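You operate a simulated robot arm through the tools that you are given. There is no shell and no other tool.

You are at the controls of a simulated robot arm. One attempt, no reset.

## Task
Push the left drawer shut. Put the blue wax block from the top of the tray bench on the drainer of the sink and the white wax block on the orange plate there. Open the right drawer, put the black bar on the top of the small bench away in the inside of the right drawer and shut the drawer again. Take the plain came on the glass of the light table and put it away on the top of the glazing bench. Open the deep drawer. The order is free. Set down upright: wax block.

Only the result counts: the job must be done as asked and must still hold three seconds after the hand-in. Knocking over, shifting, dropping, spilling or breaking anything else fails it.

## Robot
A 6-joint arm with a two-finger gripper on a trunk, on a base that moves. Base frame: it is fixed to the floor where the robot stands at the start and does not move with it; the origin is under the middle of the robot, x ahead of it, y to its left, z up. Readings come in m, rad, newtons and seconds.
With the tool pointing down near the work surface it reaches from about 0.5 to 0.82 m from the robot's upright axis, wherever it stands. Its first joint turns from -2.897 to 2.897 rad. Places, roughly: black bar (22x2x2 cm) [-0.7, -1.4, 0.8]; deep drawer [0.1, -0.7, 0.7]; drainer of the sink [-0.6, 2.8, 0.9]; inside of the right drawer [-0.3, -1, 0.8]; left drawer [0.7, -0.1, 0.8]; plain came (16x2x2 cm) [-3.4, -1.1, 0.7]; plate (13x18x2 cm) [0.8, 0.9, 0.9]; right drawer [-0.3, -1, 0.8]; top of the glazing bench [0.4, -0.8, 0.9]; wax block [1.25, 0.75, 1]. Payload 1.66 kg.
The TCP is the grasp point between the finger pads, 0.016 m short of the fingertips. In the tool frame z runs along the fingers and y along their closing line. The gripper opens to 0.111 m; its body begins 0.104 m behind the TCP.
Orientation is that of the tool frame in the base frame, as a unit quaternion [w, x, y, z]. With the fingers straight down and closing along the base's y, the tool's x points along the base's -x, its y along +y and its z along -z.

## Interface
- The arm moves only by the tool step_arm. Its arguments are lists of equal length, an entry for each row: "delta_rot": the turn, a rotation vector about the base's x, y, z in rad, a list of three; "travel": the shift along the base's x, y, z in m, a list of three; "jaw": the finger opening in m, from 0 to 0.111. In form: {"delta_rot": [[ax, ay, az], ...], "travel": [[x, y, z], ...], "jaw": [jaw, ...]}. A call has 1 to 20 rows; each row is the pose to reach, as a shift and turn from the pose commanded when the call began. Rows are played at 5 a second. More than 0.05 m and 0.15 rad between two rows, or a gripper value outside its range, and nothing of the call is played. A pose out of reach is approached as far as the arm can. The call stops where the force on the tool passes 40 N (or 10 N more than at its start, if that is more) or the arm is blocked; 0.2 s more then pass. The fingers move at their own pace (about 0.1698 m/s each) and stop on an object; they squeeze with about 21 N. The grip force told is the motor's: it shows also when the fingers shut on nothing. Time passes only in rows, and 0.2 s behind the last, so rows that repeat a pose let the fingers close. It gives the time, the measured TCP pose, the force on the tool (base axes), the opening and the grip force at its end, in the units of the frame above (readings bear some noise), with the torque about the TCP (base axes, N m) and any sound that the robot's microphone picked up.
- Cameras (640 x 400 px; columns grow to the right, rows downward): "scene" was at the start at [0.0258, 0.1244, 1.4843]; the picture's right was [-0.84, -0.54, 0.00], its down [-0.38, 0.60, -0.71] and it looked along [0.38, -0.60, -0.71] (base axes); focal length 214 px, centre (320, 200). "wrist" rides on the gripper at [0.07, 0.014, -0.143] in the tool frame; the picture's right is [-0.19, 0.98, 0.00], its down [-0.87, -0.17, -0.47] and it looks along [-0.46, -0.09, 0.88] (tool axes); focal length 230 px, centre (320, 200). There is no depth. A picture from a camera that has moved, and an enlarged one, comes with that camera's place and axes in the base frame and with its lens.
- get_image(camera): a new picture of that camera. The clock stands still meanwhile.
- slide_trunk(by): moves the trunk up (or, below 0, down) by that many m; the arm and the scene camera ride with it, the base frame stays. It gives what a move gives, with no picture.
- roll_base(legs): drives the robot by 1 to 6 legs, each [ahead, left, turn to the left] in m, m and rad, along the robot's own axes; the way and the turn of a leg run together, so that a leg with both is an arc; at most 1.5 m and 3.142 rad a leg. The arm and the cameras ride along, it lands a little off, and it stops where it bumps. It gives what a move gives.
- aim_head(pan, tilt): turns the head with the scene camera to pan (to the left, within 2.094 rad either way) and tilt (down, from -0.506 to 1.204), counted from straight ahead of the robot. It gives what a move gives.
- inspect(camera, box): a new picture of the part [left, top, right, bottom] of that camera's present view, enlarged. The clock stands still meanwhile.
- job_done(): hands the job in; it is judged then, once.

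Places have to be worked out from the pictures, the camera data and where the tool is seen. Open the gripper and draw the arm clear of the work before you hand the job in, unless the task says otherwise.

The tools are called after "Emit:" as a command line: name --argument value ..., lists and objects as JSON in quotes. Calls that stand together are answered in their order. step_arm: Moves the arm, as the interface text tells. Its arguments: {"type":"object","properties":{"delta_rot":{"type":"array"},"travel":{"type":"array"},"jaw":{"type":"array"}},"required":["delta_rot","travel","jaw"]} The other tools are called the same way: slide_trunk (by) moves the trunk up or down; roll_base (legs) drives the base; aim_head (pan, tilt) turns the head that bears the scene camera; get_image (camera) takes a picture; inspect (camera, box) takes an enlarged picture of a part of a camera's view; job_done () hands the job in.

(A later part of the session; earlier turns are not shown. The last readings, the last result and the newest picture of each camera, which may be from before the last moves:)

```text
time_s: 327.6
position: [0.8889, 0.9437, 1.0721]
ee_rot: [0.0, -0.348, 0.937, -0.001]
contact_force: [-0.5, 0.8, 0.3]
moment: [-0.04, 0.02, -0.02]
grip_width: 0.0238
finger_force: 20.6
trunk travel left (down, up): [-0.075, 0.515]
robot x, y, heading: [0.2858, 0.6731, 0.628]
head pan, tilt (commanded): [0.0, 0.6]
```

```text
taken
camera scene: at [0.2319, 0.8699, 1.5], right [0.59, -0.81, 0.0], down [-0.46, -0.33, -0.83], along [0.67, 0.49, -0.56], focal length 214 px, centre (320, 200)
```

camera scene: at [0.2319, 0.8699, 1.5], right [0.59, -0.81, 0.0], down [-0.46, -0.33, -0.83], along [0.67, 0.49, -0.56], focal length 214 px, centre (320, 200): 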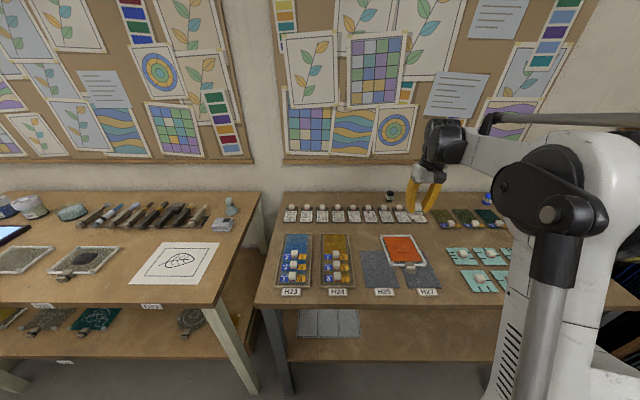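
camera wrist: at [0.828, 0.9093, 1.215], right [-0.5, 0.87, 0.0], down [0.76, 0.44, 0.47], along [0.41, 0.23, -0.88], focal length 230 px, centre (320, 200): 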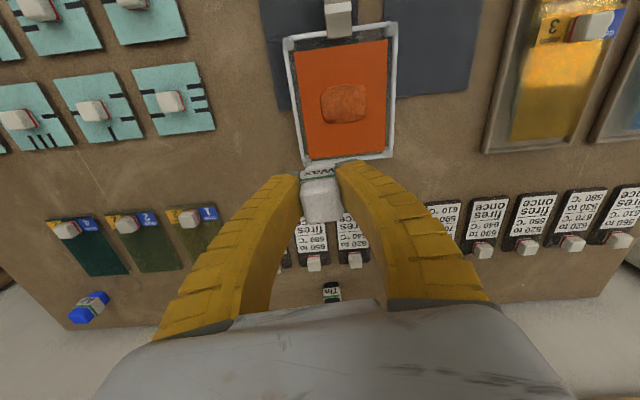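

The plate is right in view. I zoom in on it to see its surface and the patch in the middle.

Emit:
inspect --camera "wrist" --box '[260, 10, 420, 110]'

Emit:
inspect --camera "wrist" --box '[260, 80, 420, 180]'

Emit:
inspect --camera "scene" --box '[350, 215, 450, 277]'

```text
4.00 times, centred on (340, 60) of wrist
camera zoom: at [0.828, 0.9093, 1.215], right [-0.5, 0.87, 0.0], down [0.76, 0.44, 0.47], along [0.41, 0.23, -0.88], focal length 920 px, centre (240, 760)
```

zoom: 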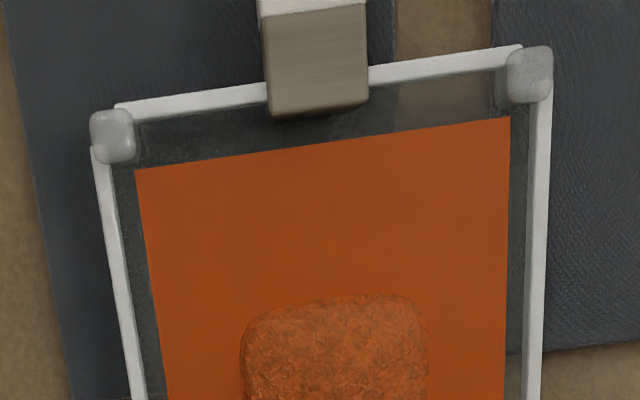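

```text
4.00 times, centred on (340, 130) of wrist
camera zoom: at [0.828, 0.9093, 1.215], right [-0.5, 0.87, 0.0], down [0.76, 0.44, 0.47], along [0.41, 0.23, -0.88], focal length 920 px, centre (240, 480)
```

zoom: 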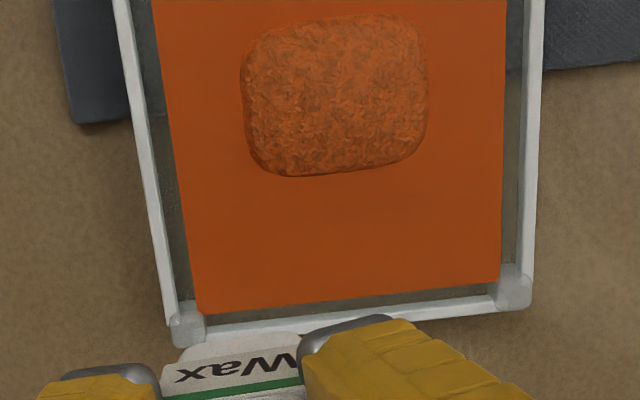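

```text
6.40 times, centred on (400, 246) of scene
camera zoom: at [0.2319, 0.8699, 1.5], right [0.59, -0.81, 0.0], down [-0.46, -0.33, -0.83], along [0.67, 0.49, -0.56], focal length 1373 px, centre (-192, -94)
```

zoom: 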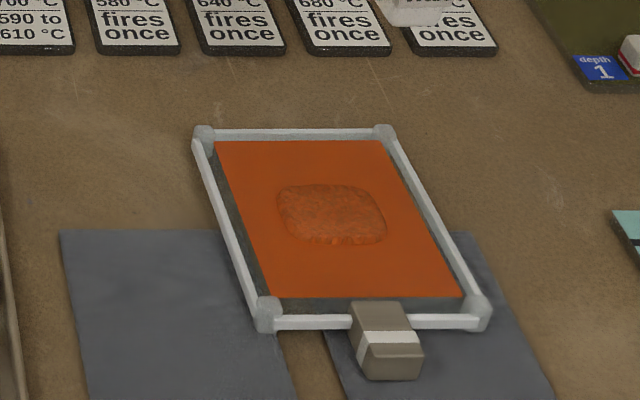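

The plate has a flat orange strip ~4 cm deep behind the textured patch (center u≈-1.2745, n≈-0.2735), enough for the 2.7 cm block. I move above it and descend to z≈0.975.

Emit:
step_arm --delta_rot '[[0, 0, 0], [0, 0, 0], [0, 0, 0], [0, 0, 0], [0, 0, 0]]' --travel '[[-0.0181, 0.0263, 0], [-0.0181, 0.0263, -0.03], [-0.0181, 0.0263, -0.06], [-0.0181, 0.0263, -0.08], [-0.0181, 0.0263, -0.095]]' --jaw '[0, 0, 0, 0, 0]'

Emit:
get_image --camera "wrist"

Emit:
inspect --camera "scene" --box '[350, 205, 450, 267]'

```text
time_s: 328.8
position: [0.8708, 0.9712, 0.9766]
ee_rot: [0.0, -0.348, 0.937, -0.002]
contact_force: [0.6, 0.1, -1.5]
moment: [0.0, -0.01, 0.01]
grip_width: 0.0239
finger_force: 20.8
trunk travel left (down, up): [-0.075, 0.515]
robot x, y, heading: [0.2874, 0.6723, 0.634]
head pan, tilt (commanded): [0.0, 0.6]
```

```text
taken
camera wrist: at [0.8104, 0.9359, 1.1199], right [-0.5, 0.87, 0.0], down [0.76, 0.44, 0.47], along [0.41, 0.23, -0.88], focal length 230 px, centre (320, 200)
```

wrist: 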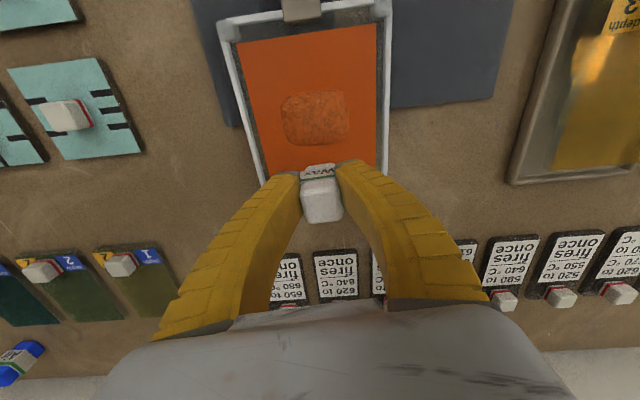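

```text
6.40 times, centred on (400, 236) of scene
camera zoom: at [0.2322, 0.8697, 1.5001], right [0.59, -0.81, 0.0], down [-0.46, -0.33, -0.82], along [0.67, 0.49, -0.57], focal length 1373 px, centre (-192, -30)
```

zoom: 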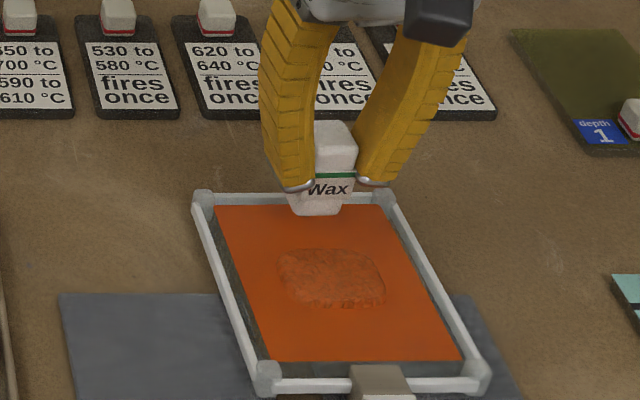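

Block alignment looks right; I shift 3 mm toward me and lower in small steps until it touches the plate.

Emit:
step_arm --delta_rot '[[0, 0, 0], [0, 0, 0]]' --travel '[[-0.0024, -0.0018, -0.005], [-0.0024, -0.0018, -0.01]]' --jaw '[0, 0]'

Emit:
step_arm --delta_rot '[[0, 0, 0]]' --travel '[[0, 0, -0.004]]' --jaw '[0]'

Emit:
step_arm --delta_rot '[[0, 0, 0]]' --travel '[[0, 0, -0.003]]' --jaw '[0]'

```text
time_s: 329.4
position: [0.8689, 0.9687, 0.966]
ee_rot: [0.0, -0.349, 0.937, -0.002]
contact_force: [-0.3, -0.1, -1.0]
moment: [0.02, -0.02, 0.02]
grip_width: 0.0238
finger_force: 21.1
trunk travel left (down, up): [-0.075, 0.515]
robot x, y, heading: [0.289, 0.6695, 0.629]
head pan, tilt (commanded): [0.0, 0.6]
```

```text
time_s: 329.8
position: [0.8685, 0.9682, 0.9618]
ee_rot: [0.0, -0.348, 0.938, -0.002]
contact_force: [0.0, 0.3, -0.3]
moment: [-0.01, 0.02, 0.02]
grip_width: 0.0237
finger_force: 21.7
trunk travel left (down, up): [-0.075, 0.515]
robot x, y, heading: [0.2869, 0.6707, 0.63]
head pan, tilt (commanded): [0.0, 0.6]
```

```text
time_s: 330.2
position: [0.8685, 0.9677, 0.9591]
ee_rot: [0.0, -0.349, 0.937, -0.001]
contact_force: [1.1, 1.2, 12.5]
moment: [0.0, -0.03, 0.01]
grip_width: 0.0243
finger_force: 20.7
trunk travel left (down, up): [-0.075, 0.515]
robot x, y, heading: [0.2876, 0.6713, 0.631]
head pan, tilt (commanded): [0.0, 0.6]
```

Touch-down on the plate. I release and lift straight up.

Emit:
step_arm --delta_rot '[[0, 0, 0], [0, 0, 0], [0, 0, 0]]' --travel '[[0, 0, 0.0015], [0, 0, 0.0015], [0, 0, 0.0015]]' --jaw '[0.035, 0.05, 0.055]'

Emit:
get_image --camera "wrist"

Emit:
step_arm --delta_rot '[[0, 0, 0], [0, 0, 0], [0, 0, 0], [0, 0, 0]]' --travel '[[0, 0, 0.02], [0, 0, 0.05], [0, 0, 0.08], [0, 0, 0.11]]' --jaw '[0.055, 0.055, 0.055, 0.055]'

Emit:
inspect --camera "scene" --box '[350, 205, 450, 267]'

```text
time_s: 331.0
position: [0.8681, 0.9686, 0.9598]
ee_rot: [0.0, -0.349, 0.937, -0.002]
contact_force: [0.1, 0.6, 0.4]
moment: [0.01, -0.02, -0.01]
grip_width: 0.0572
finger_force: 1.7
trunk travel left (down, up): [-0.075, 0.515]
robot x, y, heading: [0.2866, 0.6702, 0.628]
head pan, tilt (commanded): [0.0, 0.6]
```

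```text
taken
camera wrist: at [0.8074, 0.9339, 1.1046], right [-0.5, 0.87, 0.0], down [0.76, 0.44, 0.47], along [0.41, 0.23, -0.88], focal length 230 px, centre (320, 200)
```

wrist: 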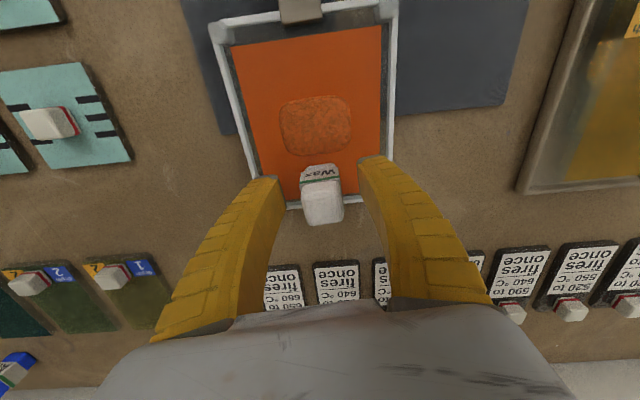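

```text
time_s: 332.0
position: [0.8675, 0.9682, 1.0734]
ee_rot: [0.0, -0.349, 0.937, -0.002]
contact_force: [1.3, 0.2, 0.4]
moment: [0.02, 0.02, -0.04]
grip_width: 0.0569
finger_force: 1.0
trunk travel left (down, up): [-0.075, 0.515]
robot x, y, heading: [0.2892, 0.6722, 0.63]
head pan, tilt (commanded): [0.0, 0.6]
```

```text
6.40 times, centred on (400, 236) of scene
camera zoom: at [0.2319, 0.8696, 1.5001], right [0.59, -0.81, 0.0], down [-0.46, -0.33, -0.83], along [0.67, 0.49, -0.56], focal length 1373 px, centre (-192, -30)
```

zoom: 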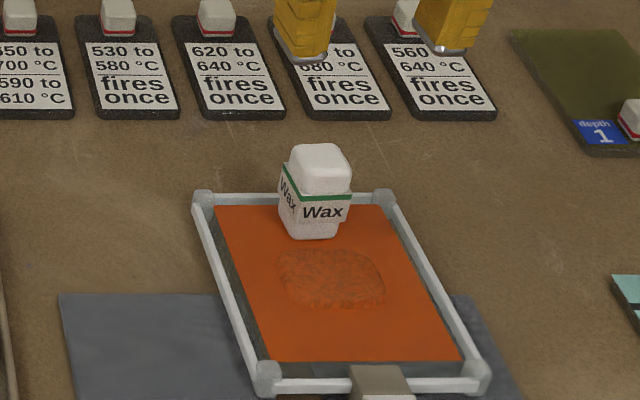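

The white block stands upright on the orange plate. Now the blue one: I raise the trunk for reach and move the base to the right, closer to it.

Emit:
slide_trunk --by 0.2

Emit:
roll_base --legs '[[0.0, -0.57, 0.0], [0.075, 0.0, 0.0]]'

Emit:
aim_head --pan 0.0 --tilt 0.75

Emit:
get_image --camera "wrist"

Emit:
get_image --camera "scene"

```text
time_s: 334.1
position: [0.8672, 0.9671, 1.2719]
ee_rot: [0.001, -0.349, 0.937, -0.002]
contact_force: [0.1, -0.6, -0.5]
moment: [-0.01, -0.01, -0.01]
grip_width: 0.0571
finger_force: 0.7
trunk travel left (down, up): [-0.275, 0.315]
robot x, y, heading: [0.2839, 0.6734, 0.634]
head pan, tilt (commanded): [0.0, 0.6]
```

```text
time_s: 338.1
position: [1.2671, 0.5523, 1.2704]
ee_rot: [0.0, -0.348, 0.937, -0.002]
contact_force: [0.7, 1.1, 0.2]
moment: [-0.03, 0.04, -0.01]
grip_width: 0.057
finger_force: 1.5
trunk travel left (down, up): [-0.275, 0.315]
robot x, y, heading: [0.6859, 0.2568, 0.632]
head pan, tilt (commanded): [0.0, 0.6]
```

```text
time_s: 338.8
position: [1.2647, 0.5515, 1.2709]
ee_rot: [0.0, -0.349, 0.937, -0.002]
contact_force: [-0.1, -0.2, 0.6]
moment: [-0.01, -0.01, 0.01]
grip_width: 0.0571
finger_force: 1.5
trunk travel left (down, up): [-0.275, 0.315]
robot x, y, heading: [0.6841, 0.2565, 0.637]
head pan, tilt (commanded): [0.0, 0.75]
```

```text
taken
camera wrist: at [1.2046, 0.5165, 1.4155], right [-0.5, 0.87, 0.0], down [0.76, 0.44, 0.47], along [0.41, 0.23, -0.88], focal length 230 px, centre (320, 200)
```

wrist: 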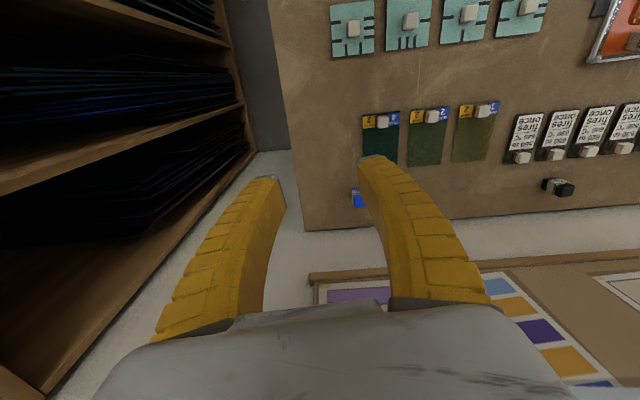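

```text
taken
camera scene: at [0.6252, 0.4494, 1.6873], right [0.59, -0.81, 0.0], down [-0.55, -0.4, -0.73], along [0.59, 0.43, -0.68], focal length 214 px, centre (320, 200)
```

scene: 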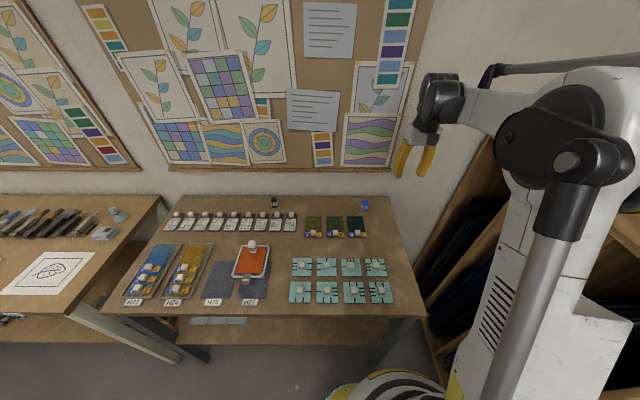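

I zoom on the blue block from here for a precise estimate.

Emit:
inspect --camera "scene" --box '[330, 190, 400, 234]'

Emit:
inspect --camera "wrist" --box '[320, 160, 400, 210]'

```text
9.09 times, centred on (365, 212) of scene
camera zoom: at [0.6252, 0.4494, 1.6873], right [0.59, -0.81, 0.0], down [-0.55, -0.4, -0.73], along [0.59, 0.43, -0.68], focal length 1950 px, centre (-89, 91)
```

zoom: 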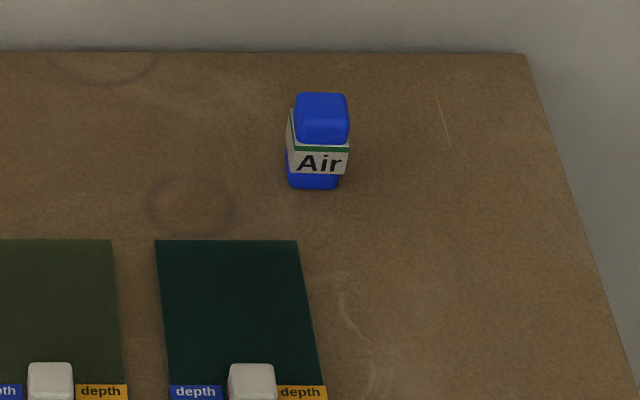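

```text
8.00 times, centred on (360, 185) of wrist
camera zoom: at [1.2046, 0.5165, 1.4155], right [-0.5, 0.87, 0.0], down [0.76, 0.44, 0.47], along [0.41, 0.23, -0.88], focal length 1841 px, centre (0, 320)
```

zoom: 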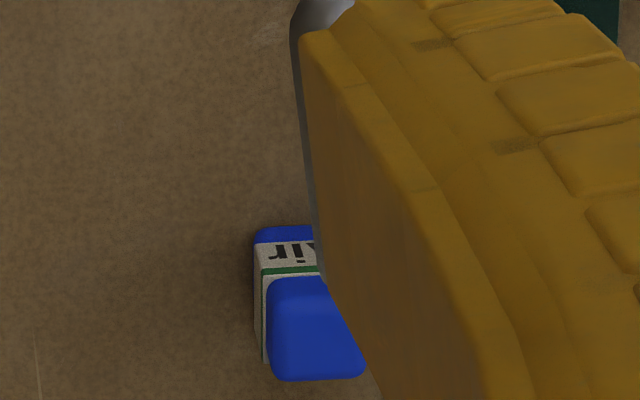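

Blue block ≈ (u −1.530, n 0.223), yaw ≈ +0.04. I descend to z≈1.05 at my current spot, then extend toward it.

Emit:
step_arm --delta_rot '[[0, 0, -0.02], [0, 0, -0.044], [0, 0, -0.044], [0, 0, -0.044], [0, 0, -0.044], [0, 0, -0.044], [0, 0, -0.044], [0, 0, -0.044], [0, 0, -0.044], [0, 0, -0.044]]' --travel '[[0, 0, -0.045], [0, 0, -0.09], [0, 0, -0.135], [0, 0, -0.18], [0, 0, -0.215], [0.0206, 0.0333, -0.22], [0.0412, 0.0665, -0.22], [0.0619, 0.0998, -0.22], [0.0825, 0.133, -0.22], [0.1031, 0.1663, -0.22]]' --jaw '[0.056, 0.056, 0.056, 0.056, 0.056, 0.056, 0.056, 0.056, 0.056, 0.056]'

Emit:
get_image --camera "wrist"

Emit:
inspect --camera "scene" --box '[320, 150, 420, 212]'

```text
time_s: 340.9
position: [1.3676, 0.7186, 1.0501]
ee_rot: [-0.001, -0.328, 0.945, -0.002]
contact_force: [-0.1, -1.1, -0.2]
moment: [-0.01, 0.04, -0.01]
grip_width: 0.058
finger_force: 1.7
trunk travel left (down, up): [-0.275, 0.315]
robot x, y, heading: [0.6878, 0.2552, 0.635]
head pan, tilt (commanded): [0.0, 0.75]
```

```text
taken
camera wrist: at [1.3067, 0.6865, 1.195], right [-0.46, 0.89, 0.0], down [0.78, 0.41, 0.47], along [0.42, 0.21, -0.88], focal length 230 px, centre (320, 200)
```

wrist: 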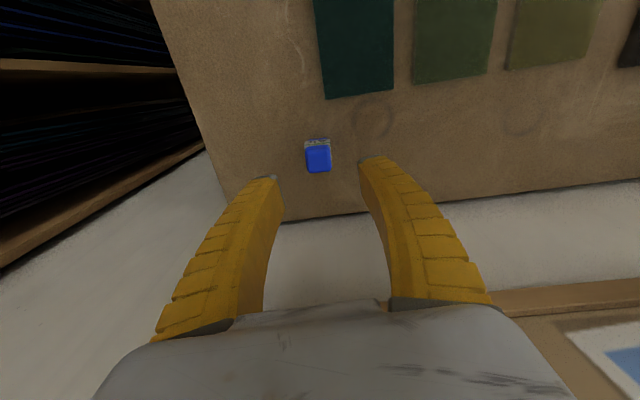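

```text
6.40 times, centred on (370, 181) of scene
camera zoom: at [0.6262, 0.4506, 1.687], right [0.59, -0.81, 0.0], down [-0.55, -0.4, -0.73], along [0.59, 0.43, -0.68], focal length 1373 px, centre (0, 322)
```

zoom: 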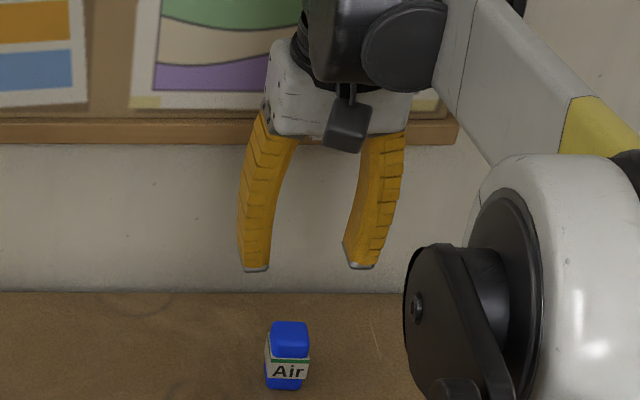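

I zoom the wrist view for the final alignment over the blue block.

Emit:
inspect --camera "wrist" --box '[270, 120, 370, 182]'

```text
6.40 times, centred on (320, 151) of wrist
camera zoom: at [1.3067, 0.6865, 1.195], right [-0.46, 0.89, 0.0], down [0.78, 0.41, 0.47], along [0.42, 0.21, -0.88], focal length 1472 px, centre (320, 514)
```

zoom: 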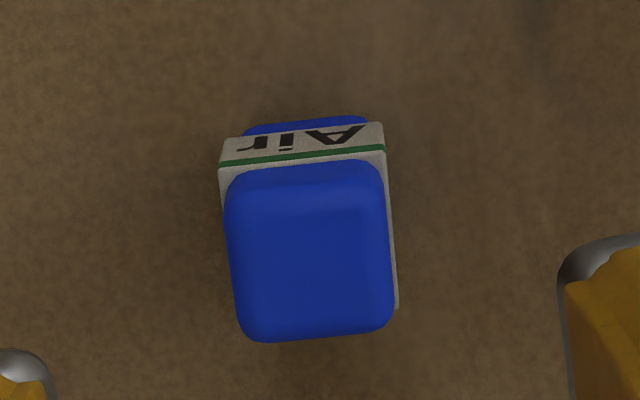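

Fine alignment: shift ~6 mm forward, rotate −0.09 rad, then descend to z≈0.945.

Emit:
step_arm --delta_rot '[[0, 0, -0.09], [0, 0, -0.09], [0, 0, -0.09], [0, 0, -0.09], [0, 0, -0.09]]' --travel '[[0.0055, 0.0008, -0.01], [0.0055, 0.0008, -0.04], [0.0055, 0.0008, -0.07], [0.0055, 0.0008, -0.09], [0.0055, 0.0008, -0.105]]' --jaw '[0.056, 0.056, 0.056, 0.056, 0.056]'

Emit:
get_image --camera "wrist"

Emit:
inspect --camera "scene" --box '[320, 160, 420, 222]'

```text
time_s: 342.1
position: [1.3716, 0.7152, 0.9482]
ee_rot: [0.001, -0.284, 0.959, -0.002]
contact_force: [-0.3, -0.5, 0.6]
moment: [-0.05, 0.0, -0.03]
grip_width: 0.0579
finger_force: 1.4
out of reach, approached as far as the arm can: row 5
trunk travel left (down, up): [-0.275, 0.315]
robot x, y, heading: [0.6831, 0.256, 0.635]
head pan, tilt (commanded): [0.0, 0.75]
```

```text
taken
camera wrist: at [1.3059, 0.6901, 1.0916], right [-0.38, 0.93, 0.0], down [0.81, 0.33, 0.47], along [0.44, 0.18, -0.88], focal length 230 px, centre (320, 200)
```

wrist: 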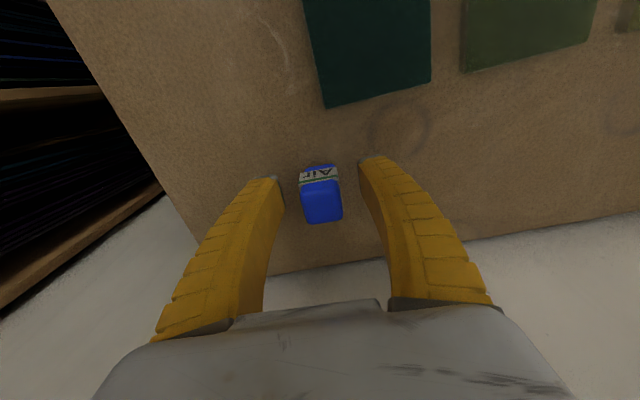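

```text
6.40 times, centred on (370, 191) of scene
camera zoom: at [0.6253, 0.4495, 1.6872], right [0.59, -0.81, 0.0], down [-0.55, -0.4, -0.73], along [0.59, 0.43, -0.68], focal length 1373 px, centre (0, 258)
```

zoom: 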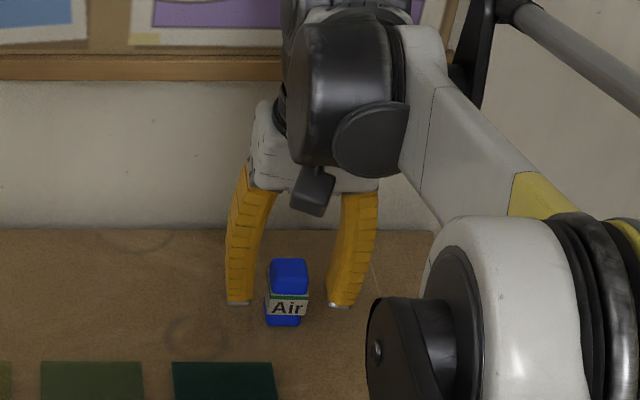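

At the reach limit but well placed (z=0.948, block centered). I close the gripper, then lift using the trunk to stay clear of arm limits.

Emit:
step_arm --delta_rot '[[0, 0, 0], [0, 0, 0], [0, 0, 0], [0, 0, 0]]' --travel '[[0, 0, 0], [0, 0, 0], [0, 0, 0], [0, 0, 0]]' --jaw '[0.04, 0.02, 0.0, 0.0]'

Emit:
get_image --camera "wrist"

```text
time_s: 343.1
position: [1.3712, 0.7161, 0.9484]
ee_rot: [0.001, -0.284, 0.959, -0.001]
contact_force: [2.0, 0.6, 3.8]
moment: [0.05, -0.07, -0.01]
grip_width: 0.0246
finger_force: 21.0
trunk travel left (down, up): [-0.275, 0.315]
robot x, y, heading: [0.6876, 0.2548, 0.639]
head pan, tilt (commanded): [0.0, 0.75]
```

```text
taken
camera wrist: at [1.3059, 0.69, 1.092], right [-0.38, 0.93, 0.0], down [0.81, 0.33, 0.47], along [0.44, 0.18, -0.88], focal length 230 px, centre (320, 200)
```

wrist: 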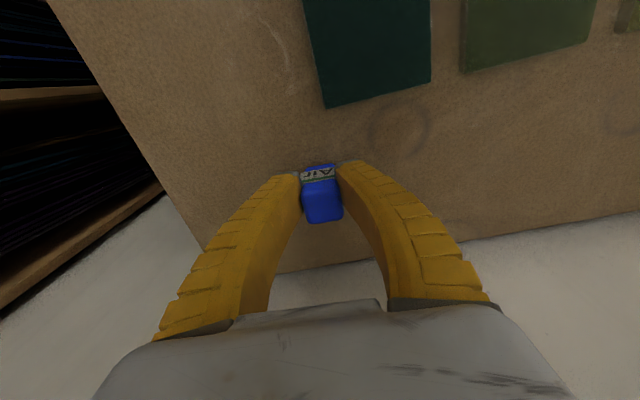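

Gripped. I lift with the trunk and then retract the arm inward.

Emit:
slide_trunk --by 0.1

Emit:
step_arm --delta_rot '[[0, 0, 0], [0, 0, 0], [0, 0, 0], [0, 0, 0], [0, 0, 0], [0, 0, 0]]' --travel '[[-0.0284, -0.0206, 0.01], [-0.0567, -0.0411, 0.02], [-0.085, -0.0617, 0.03], [-0.1133, -0.0822, 0.04], [-0.1416, -0.1028, 0.04], [-0.17, -0.1234, 0.04]]' --jaw '[0, 0, 0, 0, 0, 0]'

Emit:
get_image --camera "wrist"

Emit:
get_image --camera "scene"

```text
time_s: 344.5
position: [1.3716, 0.7171, 1.048]
ee_rot: [0.002, -0.284, 0.959, -0.001]
contact_force: [-0.2, -0.5, 0.3]
moment: [-0.05, 0.01, 0.01]
grip_width: 0.023
finger_force: 20.9
trunk travel left (down, up): [-0.375, 0.215]
robot x, y, heading: [0.6859, 0.2596, 0.633]
head pan, tilt (commanded): [0.0, 0.75]
```

```text
time_s: 345.9
position: [1.1991, 0.5938, 1.0899]
ee_rot: [0.002, -0.285, 0.958, -0.001]
contact_force: [-0.2, 0.0, -0.2]
moment: [-0.02, -0.04, -0.02]
grip_width: 0.0228
finger_force: 20.5
trunk travel left (down, up): [-0.375, 0.215]
robot x, y, heading: [0.6863, 0.2565, 0.629]
head pan, tilt (commanded): [0.0, 0.75]
```

```text
taken
camera wrist: at [1.1344, 0.5661, 1.2329], right [-0.38, 0.93, 0.0], down [0.81, 0.33, 0.47], along [0.44, 0.18, -0.88], focal length 230 px, centre (320, 200)
```

wrist: 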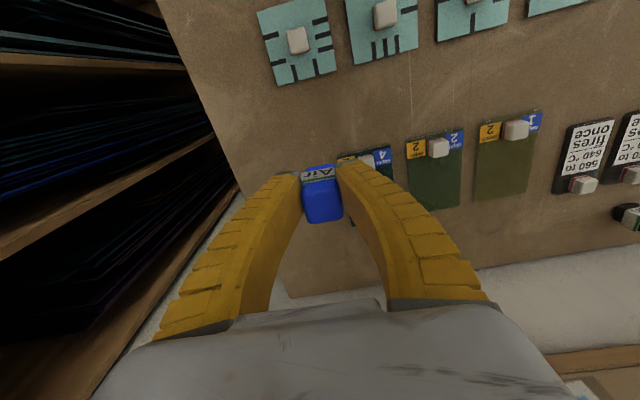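

```text
taken
camera scene: at [0.6243, 0.4488, 1.7873], right [0.59, -0.81, 0.0], down [-0.55, -0.4, -0.73], along [0.59, 0.43, -0.68], focal length 214 px, centre (320, 200)
```

scene: 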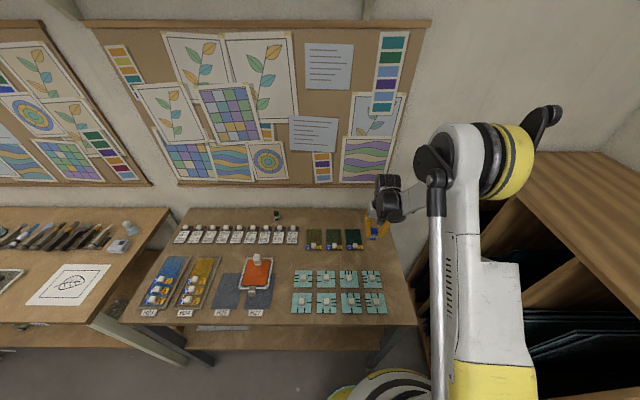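

The blue block is secure. I back away from the bench, lift the arm and lower the trunk for travel, and look toward the sink.

Emit:
roll_base --legs '[[-0.3, 0.0, 0.0]]'

Emit:
step_arm --delta_rot '[[0, 0, 0], [0, 0, 0], [0, 0, 0], [0, 0, 0], [0, 0, 0]]' --travel '[[-0.0162, -0.0117, 0.04], [-0.0324, -0.0235, 0.08], [-0.0486, -0.0352, 0.12], [-0.0648, -0.047, 0.16], [-0.0648, -0.047, 0.2]]' --jaw '[0, 0, 0, 0, 0]'

Emit:
slide_trunk --by -0.2

Emit:
aim_head --pan 1.1 --tilt 0.45

Emit:
get_image --camera "scene"

```text
time_s: 347.9
position: [0.9573, 0.4164, 1.0887]
ee_rot: [0.002, -0.286, 0.958, -0.002]
contact_force: [0.0, 0.2, -0.9]
moment: [0.05, -0.03, -0.01]
grip_width: 0.0227
finger_force: 20.9
trunk travel left (down, up): [-0.375, 0.215]
robot x, y, heading: [0.4421, 0.0785, 0.634]
head pan, tilt (commanded): [0.0, 0.75]
```

```text
time_s: 349.1
position: [0.8934, 0.3697, 1.2885]
ee_rot: [0.001, -0.286, 0.958, -0.002]
contact_force: [-0.5, 0.4, -0.5]
moment: [0.01, 0.03, -0.02]
grip_width: 0.0229
finger_force: 20.6
trunk travel left (down, up): [-0.375, 0.215]
robot x, y, heading: [0.4422, 0.0776, 0.632]
head pan, tilt (commanded): [0.0, 0.75]
```

```text
time_s: 351.3
position: [0.8948, 0.3697, 1.0894]
ee_rot: [0.002, -0.285, 0.958, -0.002]
contact_force: [0.7, 0.1, 0.1]
moment: [-0.02, -0.02, -0.02]
grip_width: 0.0227
finger_force: 20.9
trunk travel left (down, up): [-0.175, 0.415]
robot x, y, heading: [0.4409, 0.0782, 0.636]
head pan, tilt (commanded): [0.0, 0.75]
```

```text
time_s: 352.6
position: [0.8939, 0.3692, 1.0885]
ee_rot: [0.001, -0.285, 0.959, -0.002]
contact_force: [0.0, 0.3, 0.2]
moment: [0.0, -0.03, 0.01]
grip_width: 0.0227
finger_force: 21.2
trunk travel left (down, up): [-0.175, 0.415]
robot x, y, heading: [0.4458, 0.0793, 0.635]
head pan, tilt (commanded): [1.1, 0.45]
```

```text
taken
camera scene: at [0.3018, 0.3137, 1.6136], right [0.99, 0.16, 0.0], down [0.07, -0.43, -0.9], along [-0.14, 0.89, -0.44], focal length 214 px, centre (320, 200)
```

scene: 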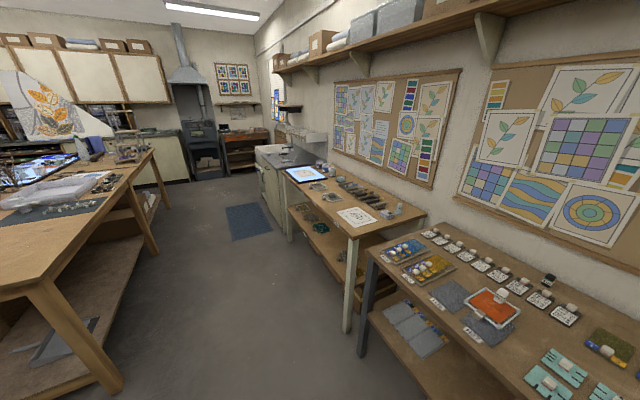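

The aisle to the sink is open (table on the left starts at u≈0.4). I strafe left along it toward the sink.

Emit:
roll_base --legs '[[-0.05, 1.4, -0.006]]'

Emit:
roll_base --legs '[[0.0, 1.2, 0.0]]'

Emit:
aim_head --pan 0.2 --tilt 0.55

Emit:
get_image --camera "scene"

Emit:
get_image --camera "wrist"

```text
time_s: 359.6
position: [0.0398, 1.4664, 1.0877]
ee_rot: [0.001, -0.277, 0.961, -0.001]
contact_force: [0.0, 1.2, -0.8]
moment: [-0.04, -0.03, 0.0]
grip_width: 0.023
finger_force: 20.9
trunk travel left (down, up): [-0.175, 0.415]
robot x, y, heading: [-0.4153, 1.1827, 0.618]
head pan, tilt (commanded): [1.1, 0.45]
```

```text
time_s: 365.7
position: [-0.6615, 2.4501, 1.0897]
ee_rot: [0.002, -0.281, 0.96, -0.002]
contact_force: [0.1, 0.2, -0.7]
moment: [-0.01, -0.02, -0.01]
grip_width: 0.0229
finger_force: 20.8
trunk travel left (down, up): [-0.175, 0.415]
robot x, y, heading: [-1.1161, 2.1645, 0.622]
head pan, tilt (commanded): [1.1, 0.45]
```

```text
time_s: 366.9
position: [-0.661, 2.449, 1.0885]
ee_rot: [0.002, -0.281, 0.96, -0.001]
contact_force: [-0.2, 0.6, -0.2]
moment: [0.01, 0.01, 0.03]
grip_width: 0.0229
finger_force: 21.1
trunk travel left (down, up): [-0.175, 0.415]
robot x, y, heading: [-1.1135, 2.1611, 0.625]
head pan, tilt (commanded): [0.201, 0.55]
```

```text
taken
camera scene: at [-1.1795, 2.3749, 1.6046], right [0.73, -0.68, 0.0], down [-0.35, -0.38, -0.85], along [0.58, 0.63, -0.52], focal length 214 px, centre (320, 200)
```

scene: 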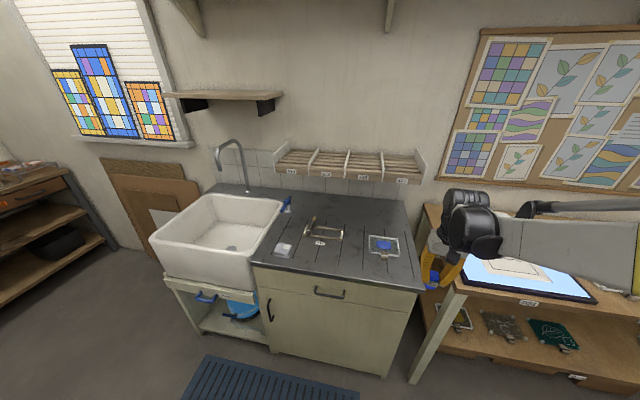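

```text
taken
camera wrist: at [-0.7269, 2.4232, 1.2319], right [-0.37, 0.93, 0.0], down [0.82, 0.33, 0.47], along [0.44, 0.17, -0.88], focal length 230 px, centre (320, 200)
```

wrist: 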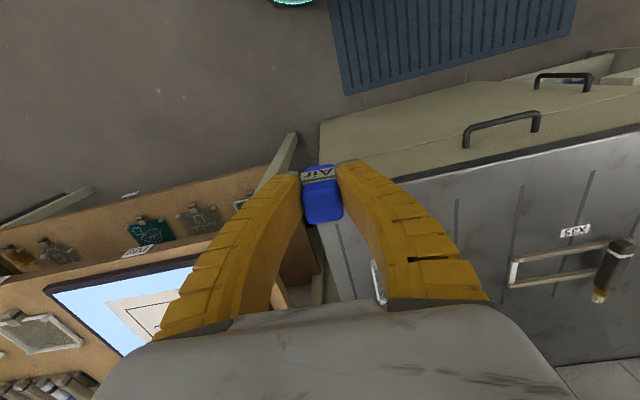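

The drainer is the dark ribbed metal top to the right of the basin, with a few items on it. I zoom in to pick a free, flat spot.

Emit:
inspect --camera "scene" --box '[230, 175, 440, 306]'

```text
3.05 times, centred on (335, 240) of scene
camera zoom: at [-1.1795, 2.3749, 1.6046], right [0.73, -0.68, 0.0], down [-0.35, -0.38, -0.85], along [0.58, 0.63, -0.52], focal length 654 px, centre (274, 77)
```

zoom: 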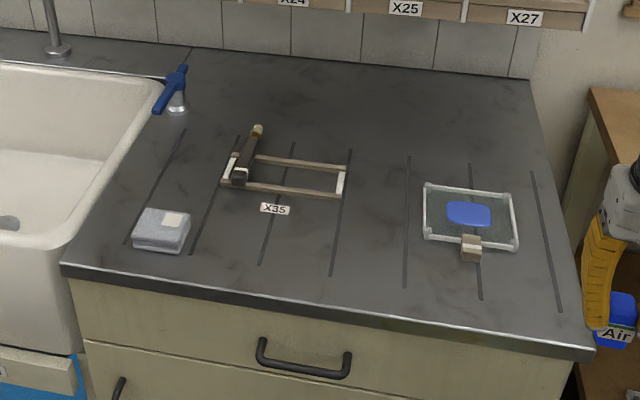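

Free flat spot chosen on the drainer at about (u −1.151, n −2.608), between the wire holder and the glass plate. I shift the base forward/left so that it's in comfortable reach.

Emit:
roll_base --legs '[[0.12, 0.2, 0.005]]'

Emit:
get_image --camera "wrist"

Emit:
get_image --camera "scene"

```text
time_s: 368.7
position: [-0.6835, 2.6857, 1.0887]
ee_rot: [0.002, -0.284, 0.959, -0.002]
contact_force: [-0.3, 0.7, -0.9]
moment: [-0.03, 0.0, -0.03]
grip_width: 0.0227
finger_force: 21.1
trunk travel left (down, up): [-0.175, 0.415]
robot x, y, heading: [-1.1364, 2.3944, 0.625]
head pan, tilt (commanded): [0.201, 0.55]
```

```text
taken
camera wrist: at [-0.749, 2.6588, 1.2318], right [-0.38, 0.93, 0.0], down [0.82, 0.33, 0.47], along [0.44, 0.17, -0.88], focal length 230 px, centre (320, 200)
```

wrist: 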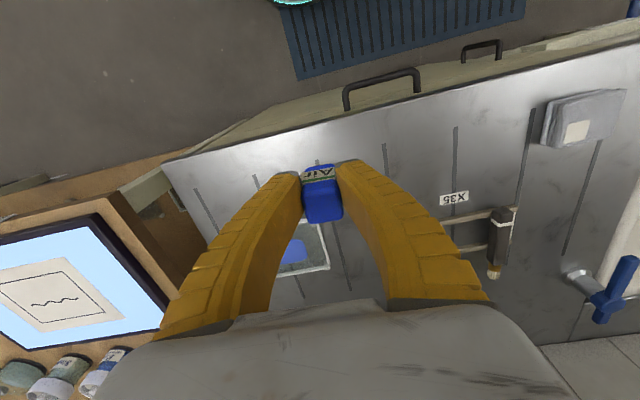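

```text
taken
camera scene: at [-1.2012, 2.6075, 1.6044], right [0.74, -0.67, 0.0], down [-0.35, -0.39, -0.85], along [0.57, 0.63, -0.52], focal length 214 px, centre (320, 200)
```

scene: 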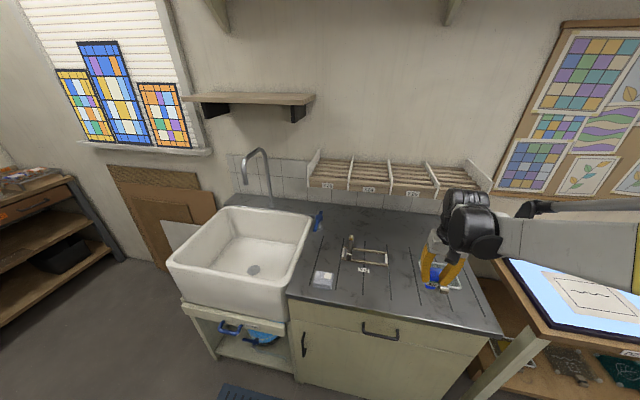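

I move over the chosen spot and descend to z≈1.01 first.

Emit:
step_arm --delta_rot '[[0, 0, 0], [0, 0, 0], [0, 0, 0], [0, 0, 0], [0, 0, 0]]' --travel '[[0.0241, 0.0352, 0], [0.0482, 0.0704, 0], [0.0723, 0.1056, 0], [0.0723, 0.1056, -0.04], [0.0723, 0.1056, -0.078]]' --jaw '[0, 0, 0, 0, 0]'

Emit:
get_image --camera "wrist"

Emit:
inspect --camera "scene" --box '[330, 200, 490, 300]'

```text
time_s: 369.9
position: [-0.6107, 2.7917, 1.0091]
ee_rot: [0.002, -0.284, 0.959, -0.001]
contact_force: [-1.0, 0.2, 0.1]
moment: [0.01, -0.01, -0.02]
grip_width: 0.0228
finger_force: 20.8
trunk travel left (down, up): [-0.175, 0.415]
robot x, y, heading: [-1.136, 2.3965, 0.629]
head pan, tilt (commanded): [0.201, 0.55]
```

```text
taken
camera wrist: at [-0.6761, 2.7656, 1.153], right [-0.38, 0.93, 0.0], down [0.82, 0.33, 0.47], along [0.44, 0.17, -0.88], focal length 230 px, centre (320, 200)
```

wrist: 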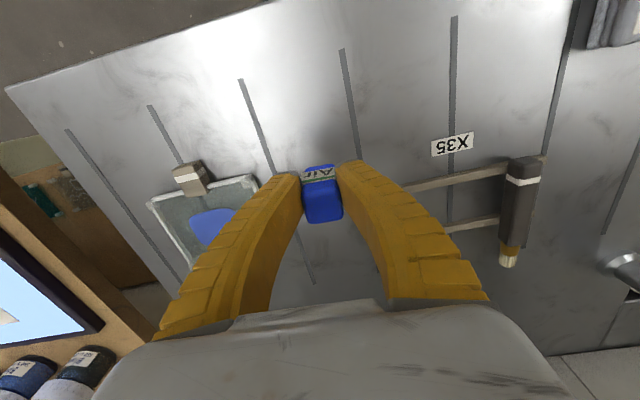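

```text
4.00 times, centred on (410, 250) of scene
camera zoom: at [-1.2008, 2.6068, 1.6045], right [0.74, -0.67, 0.0], down [-0.35, -0.39, -0.85], along [0.57, 0.63, -0.52], focal length 858 px, centre (-40, 0)
```

zoom: 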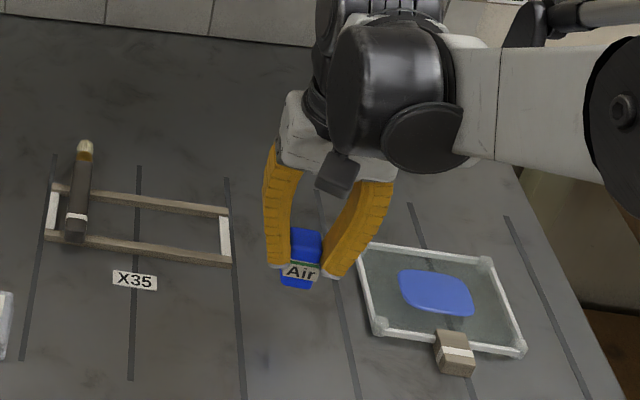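

Spot confirmed: 7 cm from the plate corner. I descend further in small steps until contact.

Emit:
step_arm --delta_rot '[[0, 0, 0], [0, 0, 0], [0, 0, 0], [0, 0, 0], [0, 0, 0]]' --travel '[[0, 0, -0.008], [0, 0, -0.016], [0, 0, -0.024], [0, 0, -0.032], [0, 0, -0.04]]' --jaw '[0, 0, 0, 0, 0]'

Emit:
inspect --camera "scene" --box '[370, 220, 470, 282]'

```text
time_s: 371.1
position: [-0.6099, 2.7902, 0.9694]
ee_rot: [0.0, -0.284, 0.959, -0.002]
contact_force: [0.0, 0.6, -0.9]
moment: [0.0, 0.02, -0.04]
grip_width: 0.0226
finger_force: 21.2
trunk travel left (down, up): [-0.175, 0.415]
robot x, y, heading: [-1.1361, 2.3966, 0.632]
head pan, tilt (commanded): [0.201, 0.55]
```

```text
6.40 times, centred on (420, 251) of scene
camera zoom: at [-1.201, 2.6067, 1.6046], right [0.74, -0.67, 0.0], down [-0.35, -0.39, -0.85], along [0.57, 0.63, -0.52], focal length 1373 px, centre (-320, -126)
```

zoom: 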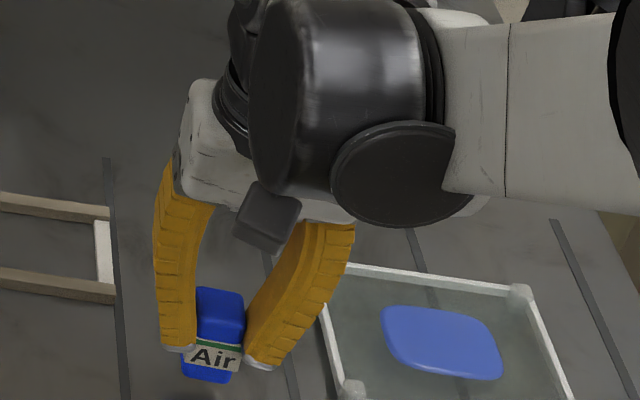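

No contact yet. I continue down slowly.

Emit:
step_arm --delta_rot '[[0, 0, 0], [0, 0, 0], [0, 0, 0], [0, 0, 0]]' --travel '[[0, 0, -0.007], [0, 0, -0.014], [0, 0, -0.021], [0, 0, -0.027]]' --jaw '[0, 0, 0, 0]'

Emit:
step_arm --delta_rot '[[0, 0, 0]]' --travel '[[0, 0, -0.005]]' --jaw '[0]'

Emit:
step_arm --delta_rot '[[0, 0, 0]]' --travel '[[0, 0, -0.004]]' --jaw '[0]'

```text
time_s: 372.1
position: [-0.6113, 2.7908, 0.9441]
ee_rot: [0.002, -0.284, 0.959, -0.001]
contact_force: [4.3, 2.8, 16.7]
moment: [0.14, -0.23, -0.02]
grip_width: 0.0312
finger_force: 20.8
trunk travel left (down, up): [-0.175, 0.415]
robot x, y, heading: [-1.1339, 2.3984, 0.629]
head pan, tilt (commanded): [0.201, 0.55]
```

```text
time_s: 372.5
position: [-0.6122, 2.7915, 0.9397]
ee_rot: [0.002, -0.284, 0.959, -0.002]
contact_force: [6.1, 4.9, 21.0]
moment: [0.16, -0.31, -0.01]
grip_width: 0.0367
finger_force: 20.8
trunk travel left (down, up): [-0.175, 0.415]
robot x, y, heading: [-1.1353, 2.3944, 0.633]
head pan, tilt (commanded): [0.201, 0.55]
```

```text
time_s: 372.9
position: [-0.6119, 2.7905, 0.9348]
ee_rot: [0.002, -0.284, 0.959, -0.001]
contact_force: [5.2, 4.7, 22.6]
moment: [0.14, -0.24, -0.01]
grip_width: 0.0397
finger_force: 21.0
trunk travel left (down, up): [-0.175, 0.415]
robot x, y, heading: [-1.1374, 2.3997, 0.63]
head pan, tilt (commanded): [0.201, 0.55]
```

The block already touched down (surface higher than assumed) and the fingers slid down along it. I look before releasing.

Emit:
get_image --camera "wrist"

Emit:
inspect --camera "scene" --box '[370, 230, 470, 292]'

```text
taken
camera wrist: at [-0.6772, 2.7632, 1.0785], right [-0.38, 0.93, 0.0], down [0.81, 0.33, 0.48], along [0.44, 0.18, -0.88], focal length 230 px, centre (320, 200)
```

wrist: 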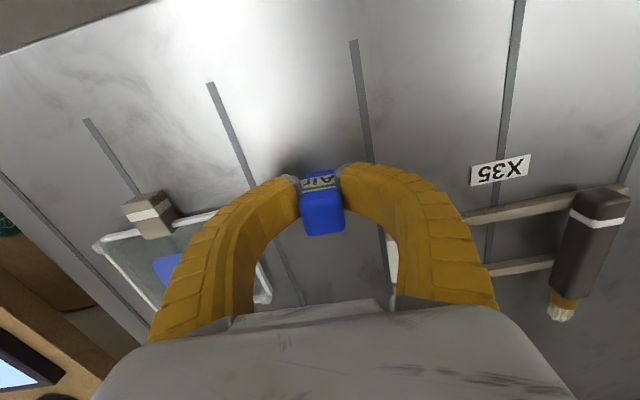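

```text
6.40 times, centred on (420, 261) of scene
camera zoom: at [-1.2022, 2.6058, 1.6047], right [0.74, -0.67, 0.0], down [-0.35, -0.39, -0.85], along [0.58, 0.63, -0.52], focal length 1373 px, centre (-320, -190)
```

zoom: 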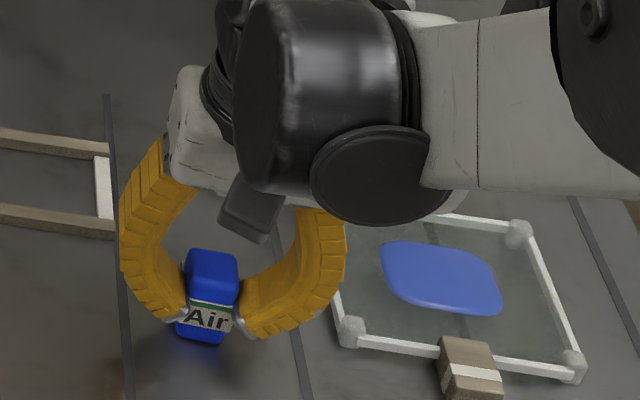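

The adaptive fingers are flexing under the load, with the block still upright on the drainer. I raise until the load is gone, then release.

Emit:
step_arm --delta_rot '[[0, 0, 0], [0, 0, 0], [0, 0, 0], [0, 0, 0]]' --travel '[[0, 0, 0.003], [0, 0, 0.006], [0, 0, 0.009], [0, 0, 0.011]]' --jaw '[0, 0, 0, 0]'

Emit:
inspect --camera "scene" --box '[370, 230, 470, 292]'

```text
time_s: 373.9
position: [-0.6126, 2.7893, 0.9461]
ee_rot: [0.002, -0.284, 0.959, -0.002]
contact_force: [1.7, 1.1, 11.3]
moment: [0.04, 0.0, -0.01]
grip_width: 0.0281
finger_force: 21.2
trunk travel left (down, up): [-0.175, 0.415]
robot x, y, heading: [-1.1361, 2.3981, 0.632]
head pan, tilt (commanded): [0.201, 0.55]
```

```text
6.40 times, centred on (420, 261) of scene
camera zoom: at [-1.2021, 2.606, 1.6046], right [0.74, -0.67, 0.0], down [-0.35, -0.39, -0.85], along [0.58, 0.63, -0.52], focal length 1373 px, centre (-320, -190)
```

zoom: 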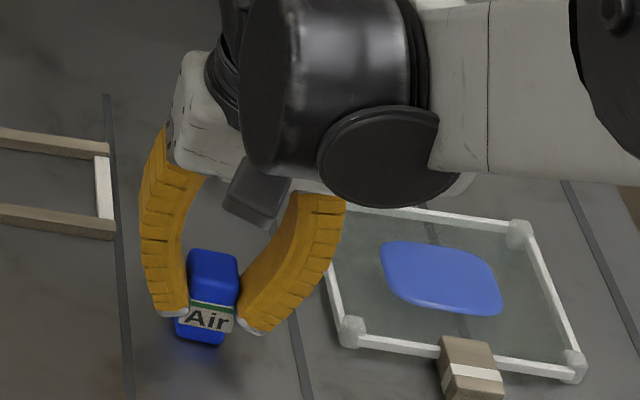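

Load is falling; I raise another few millimetres and then open the fingers.

Emit:
step_arm --delta_rot '[[0, 0, 0], [0, 0, 0]]' --travel '[[0, 0, 0.002], [0, 0, 0.004]]' --jaw '[0, 0]'

Emit:
inspect --camera "scene" --box '[370, 230, 470, 292]'

```text
time_s: 374.5
position: [-0.6117, 2.7892, 0.949]
ee_rot: [0.002, -0.284, 0.959, -0.001]
contact_force: [-0.7, 0.7, -0.8]
moment: [0.01, -0.02, 0.0]
grip_width: 0.0231
finger_force: 21.1
trunk travel left (down, up): [-0.175, 0.415]
robot x, y, heading: [-1.1364, 2.3964, 0.632]
head pan, tilt (commanded): [0.201, 0.55]
```

```text
6.40 times, centred on (420, 261) of scene
camera zoom: at [-1.2011, 2.6066, 1.6045], right [0.74, -0.67, 0.0], down [-0.35, -0.39, -0.85], along [0.58, 0.63, -0.52], focal length 1373 px, centre (-320, -190)
```

zoom: 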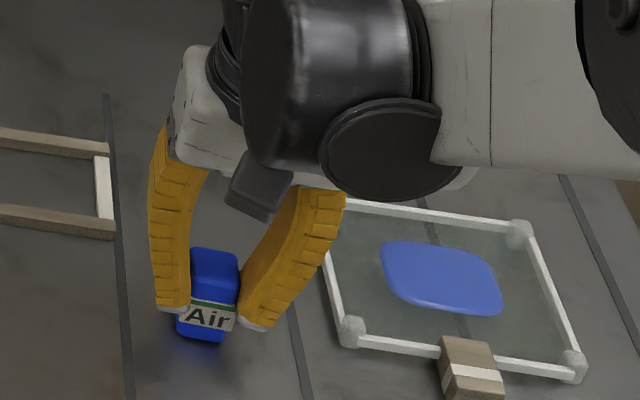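

The load is zero (block barely free). I lower 2 mm to just touch and open the fingers.

Emit:
step_arm --delta_rot '[[0, 0, 0]]' --travel '[[0, 0, -0.0015]]' --jaw '[0]'

Emit:
step_arm --delta_rot '[[0, 0, 0], [0, 0, 0], [0, 0, 0], [0, 0, 0]]' --travel '[[0, 0, 0], [0, 0, 0], [0, 0, 0], [0, 0, 0]]' --jaw '[0.03, 0.04, 0.05, 0.055]'

Emit:
get_image --camera "wrist"

Emit:
inspect --camera "scene" --box '[370, 230, 470, 292]'

```text
time_s: 374.9
position: [-0.6103, 2.7895, 0.948]
ee_rot: [0.001, -0.284, 0.959, -0.002]
contact_force: [0.4, -1.0, 2.2]
moment: [0.0, 0.01, 0.01]
grip_width: 0.0232
finger_force: 21.3
trunk travel left (down, up): [-0.175, 0.415]
robot x, y, heading: [-1.1341, 2.3934, 0.627]
head pan, tilt (commanded): [0.201, 0.55]
```

```text
time_s: 375.9
position: [-0.6126, 2.7903, 0.947]
ee_rot: [0.001, -0.284, 0.959, -0.001]
contact_force: [0.1, 0.2, -0.5]
moment: [0.01, 0.03, 0.02]
grip_width: 0.0572
finger_force: 1.5
trunk travel left (down, up): [-0.175, 0.415]
robot x, y, heading: [-1.1354, 2.3923, 0.627]
head pan, tilt (commanded): [0.201, 0.55]
```

```text
taken
camera wrist: at [-0.6768, 2.7634, 1.0917], right [-0.38, 0.93, 0.0], down [0.82, 0.33, 0.47], along [0.44, 0.18, -0.88], focal length 230 px, centre (320, 200)
```

wrist: 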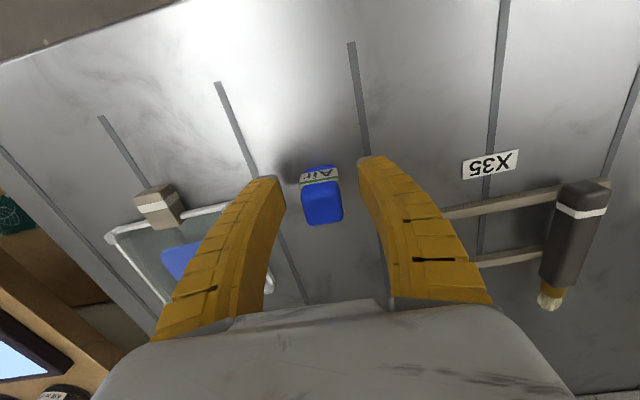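

```text
6.40 times, centred on (420, 261) of scene
camera zoom: at [-1.2012, 2.6066, 1.6046], right [0.74, -0.67, 0.0], down [-0.35, -0.39, -0.85], along [0.57, 0.63, -0.52], focal length 1373 px, centre (-320, -190)
```

zoom: 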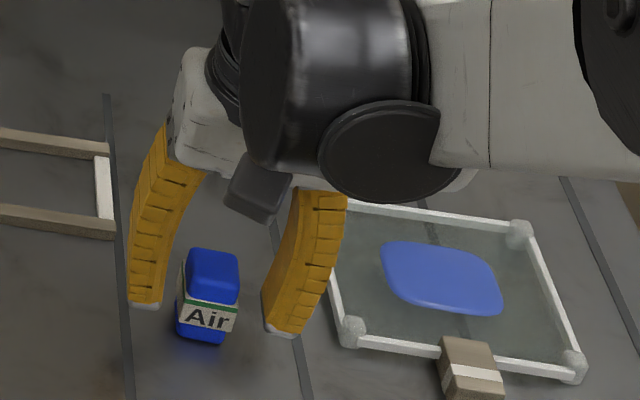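

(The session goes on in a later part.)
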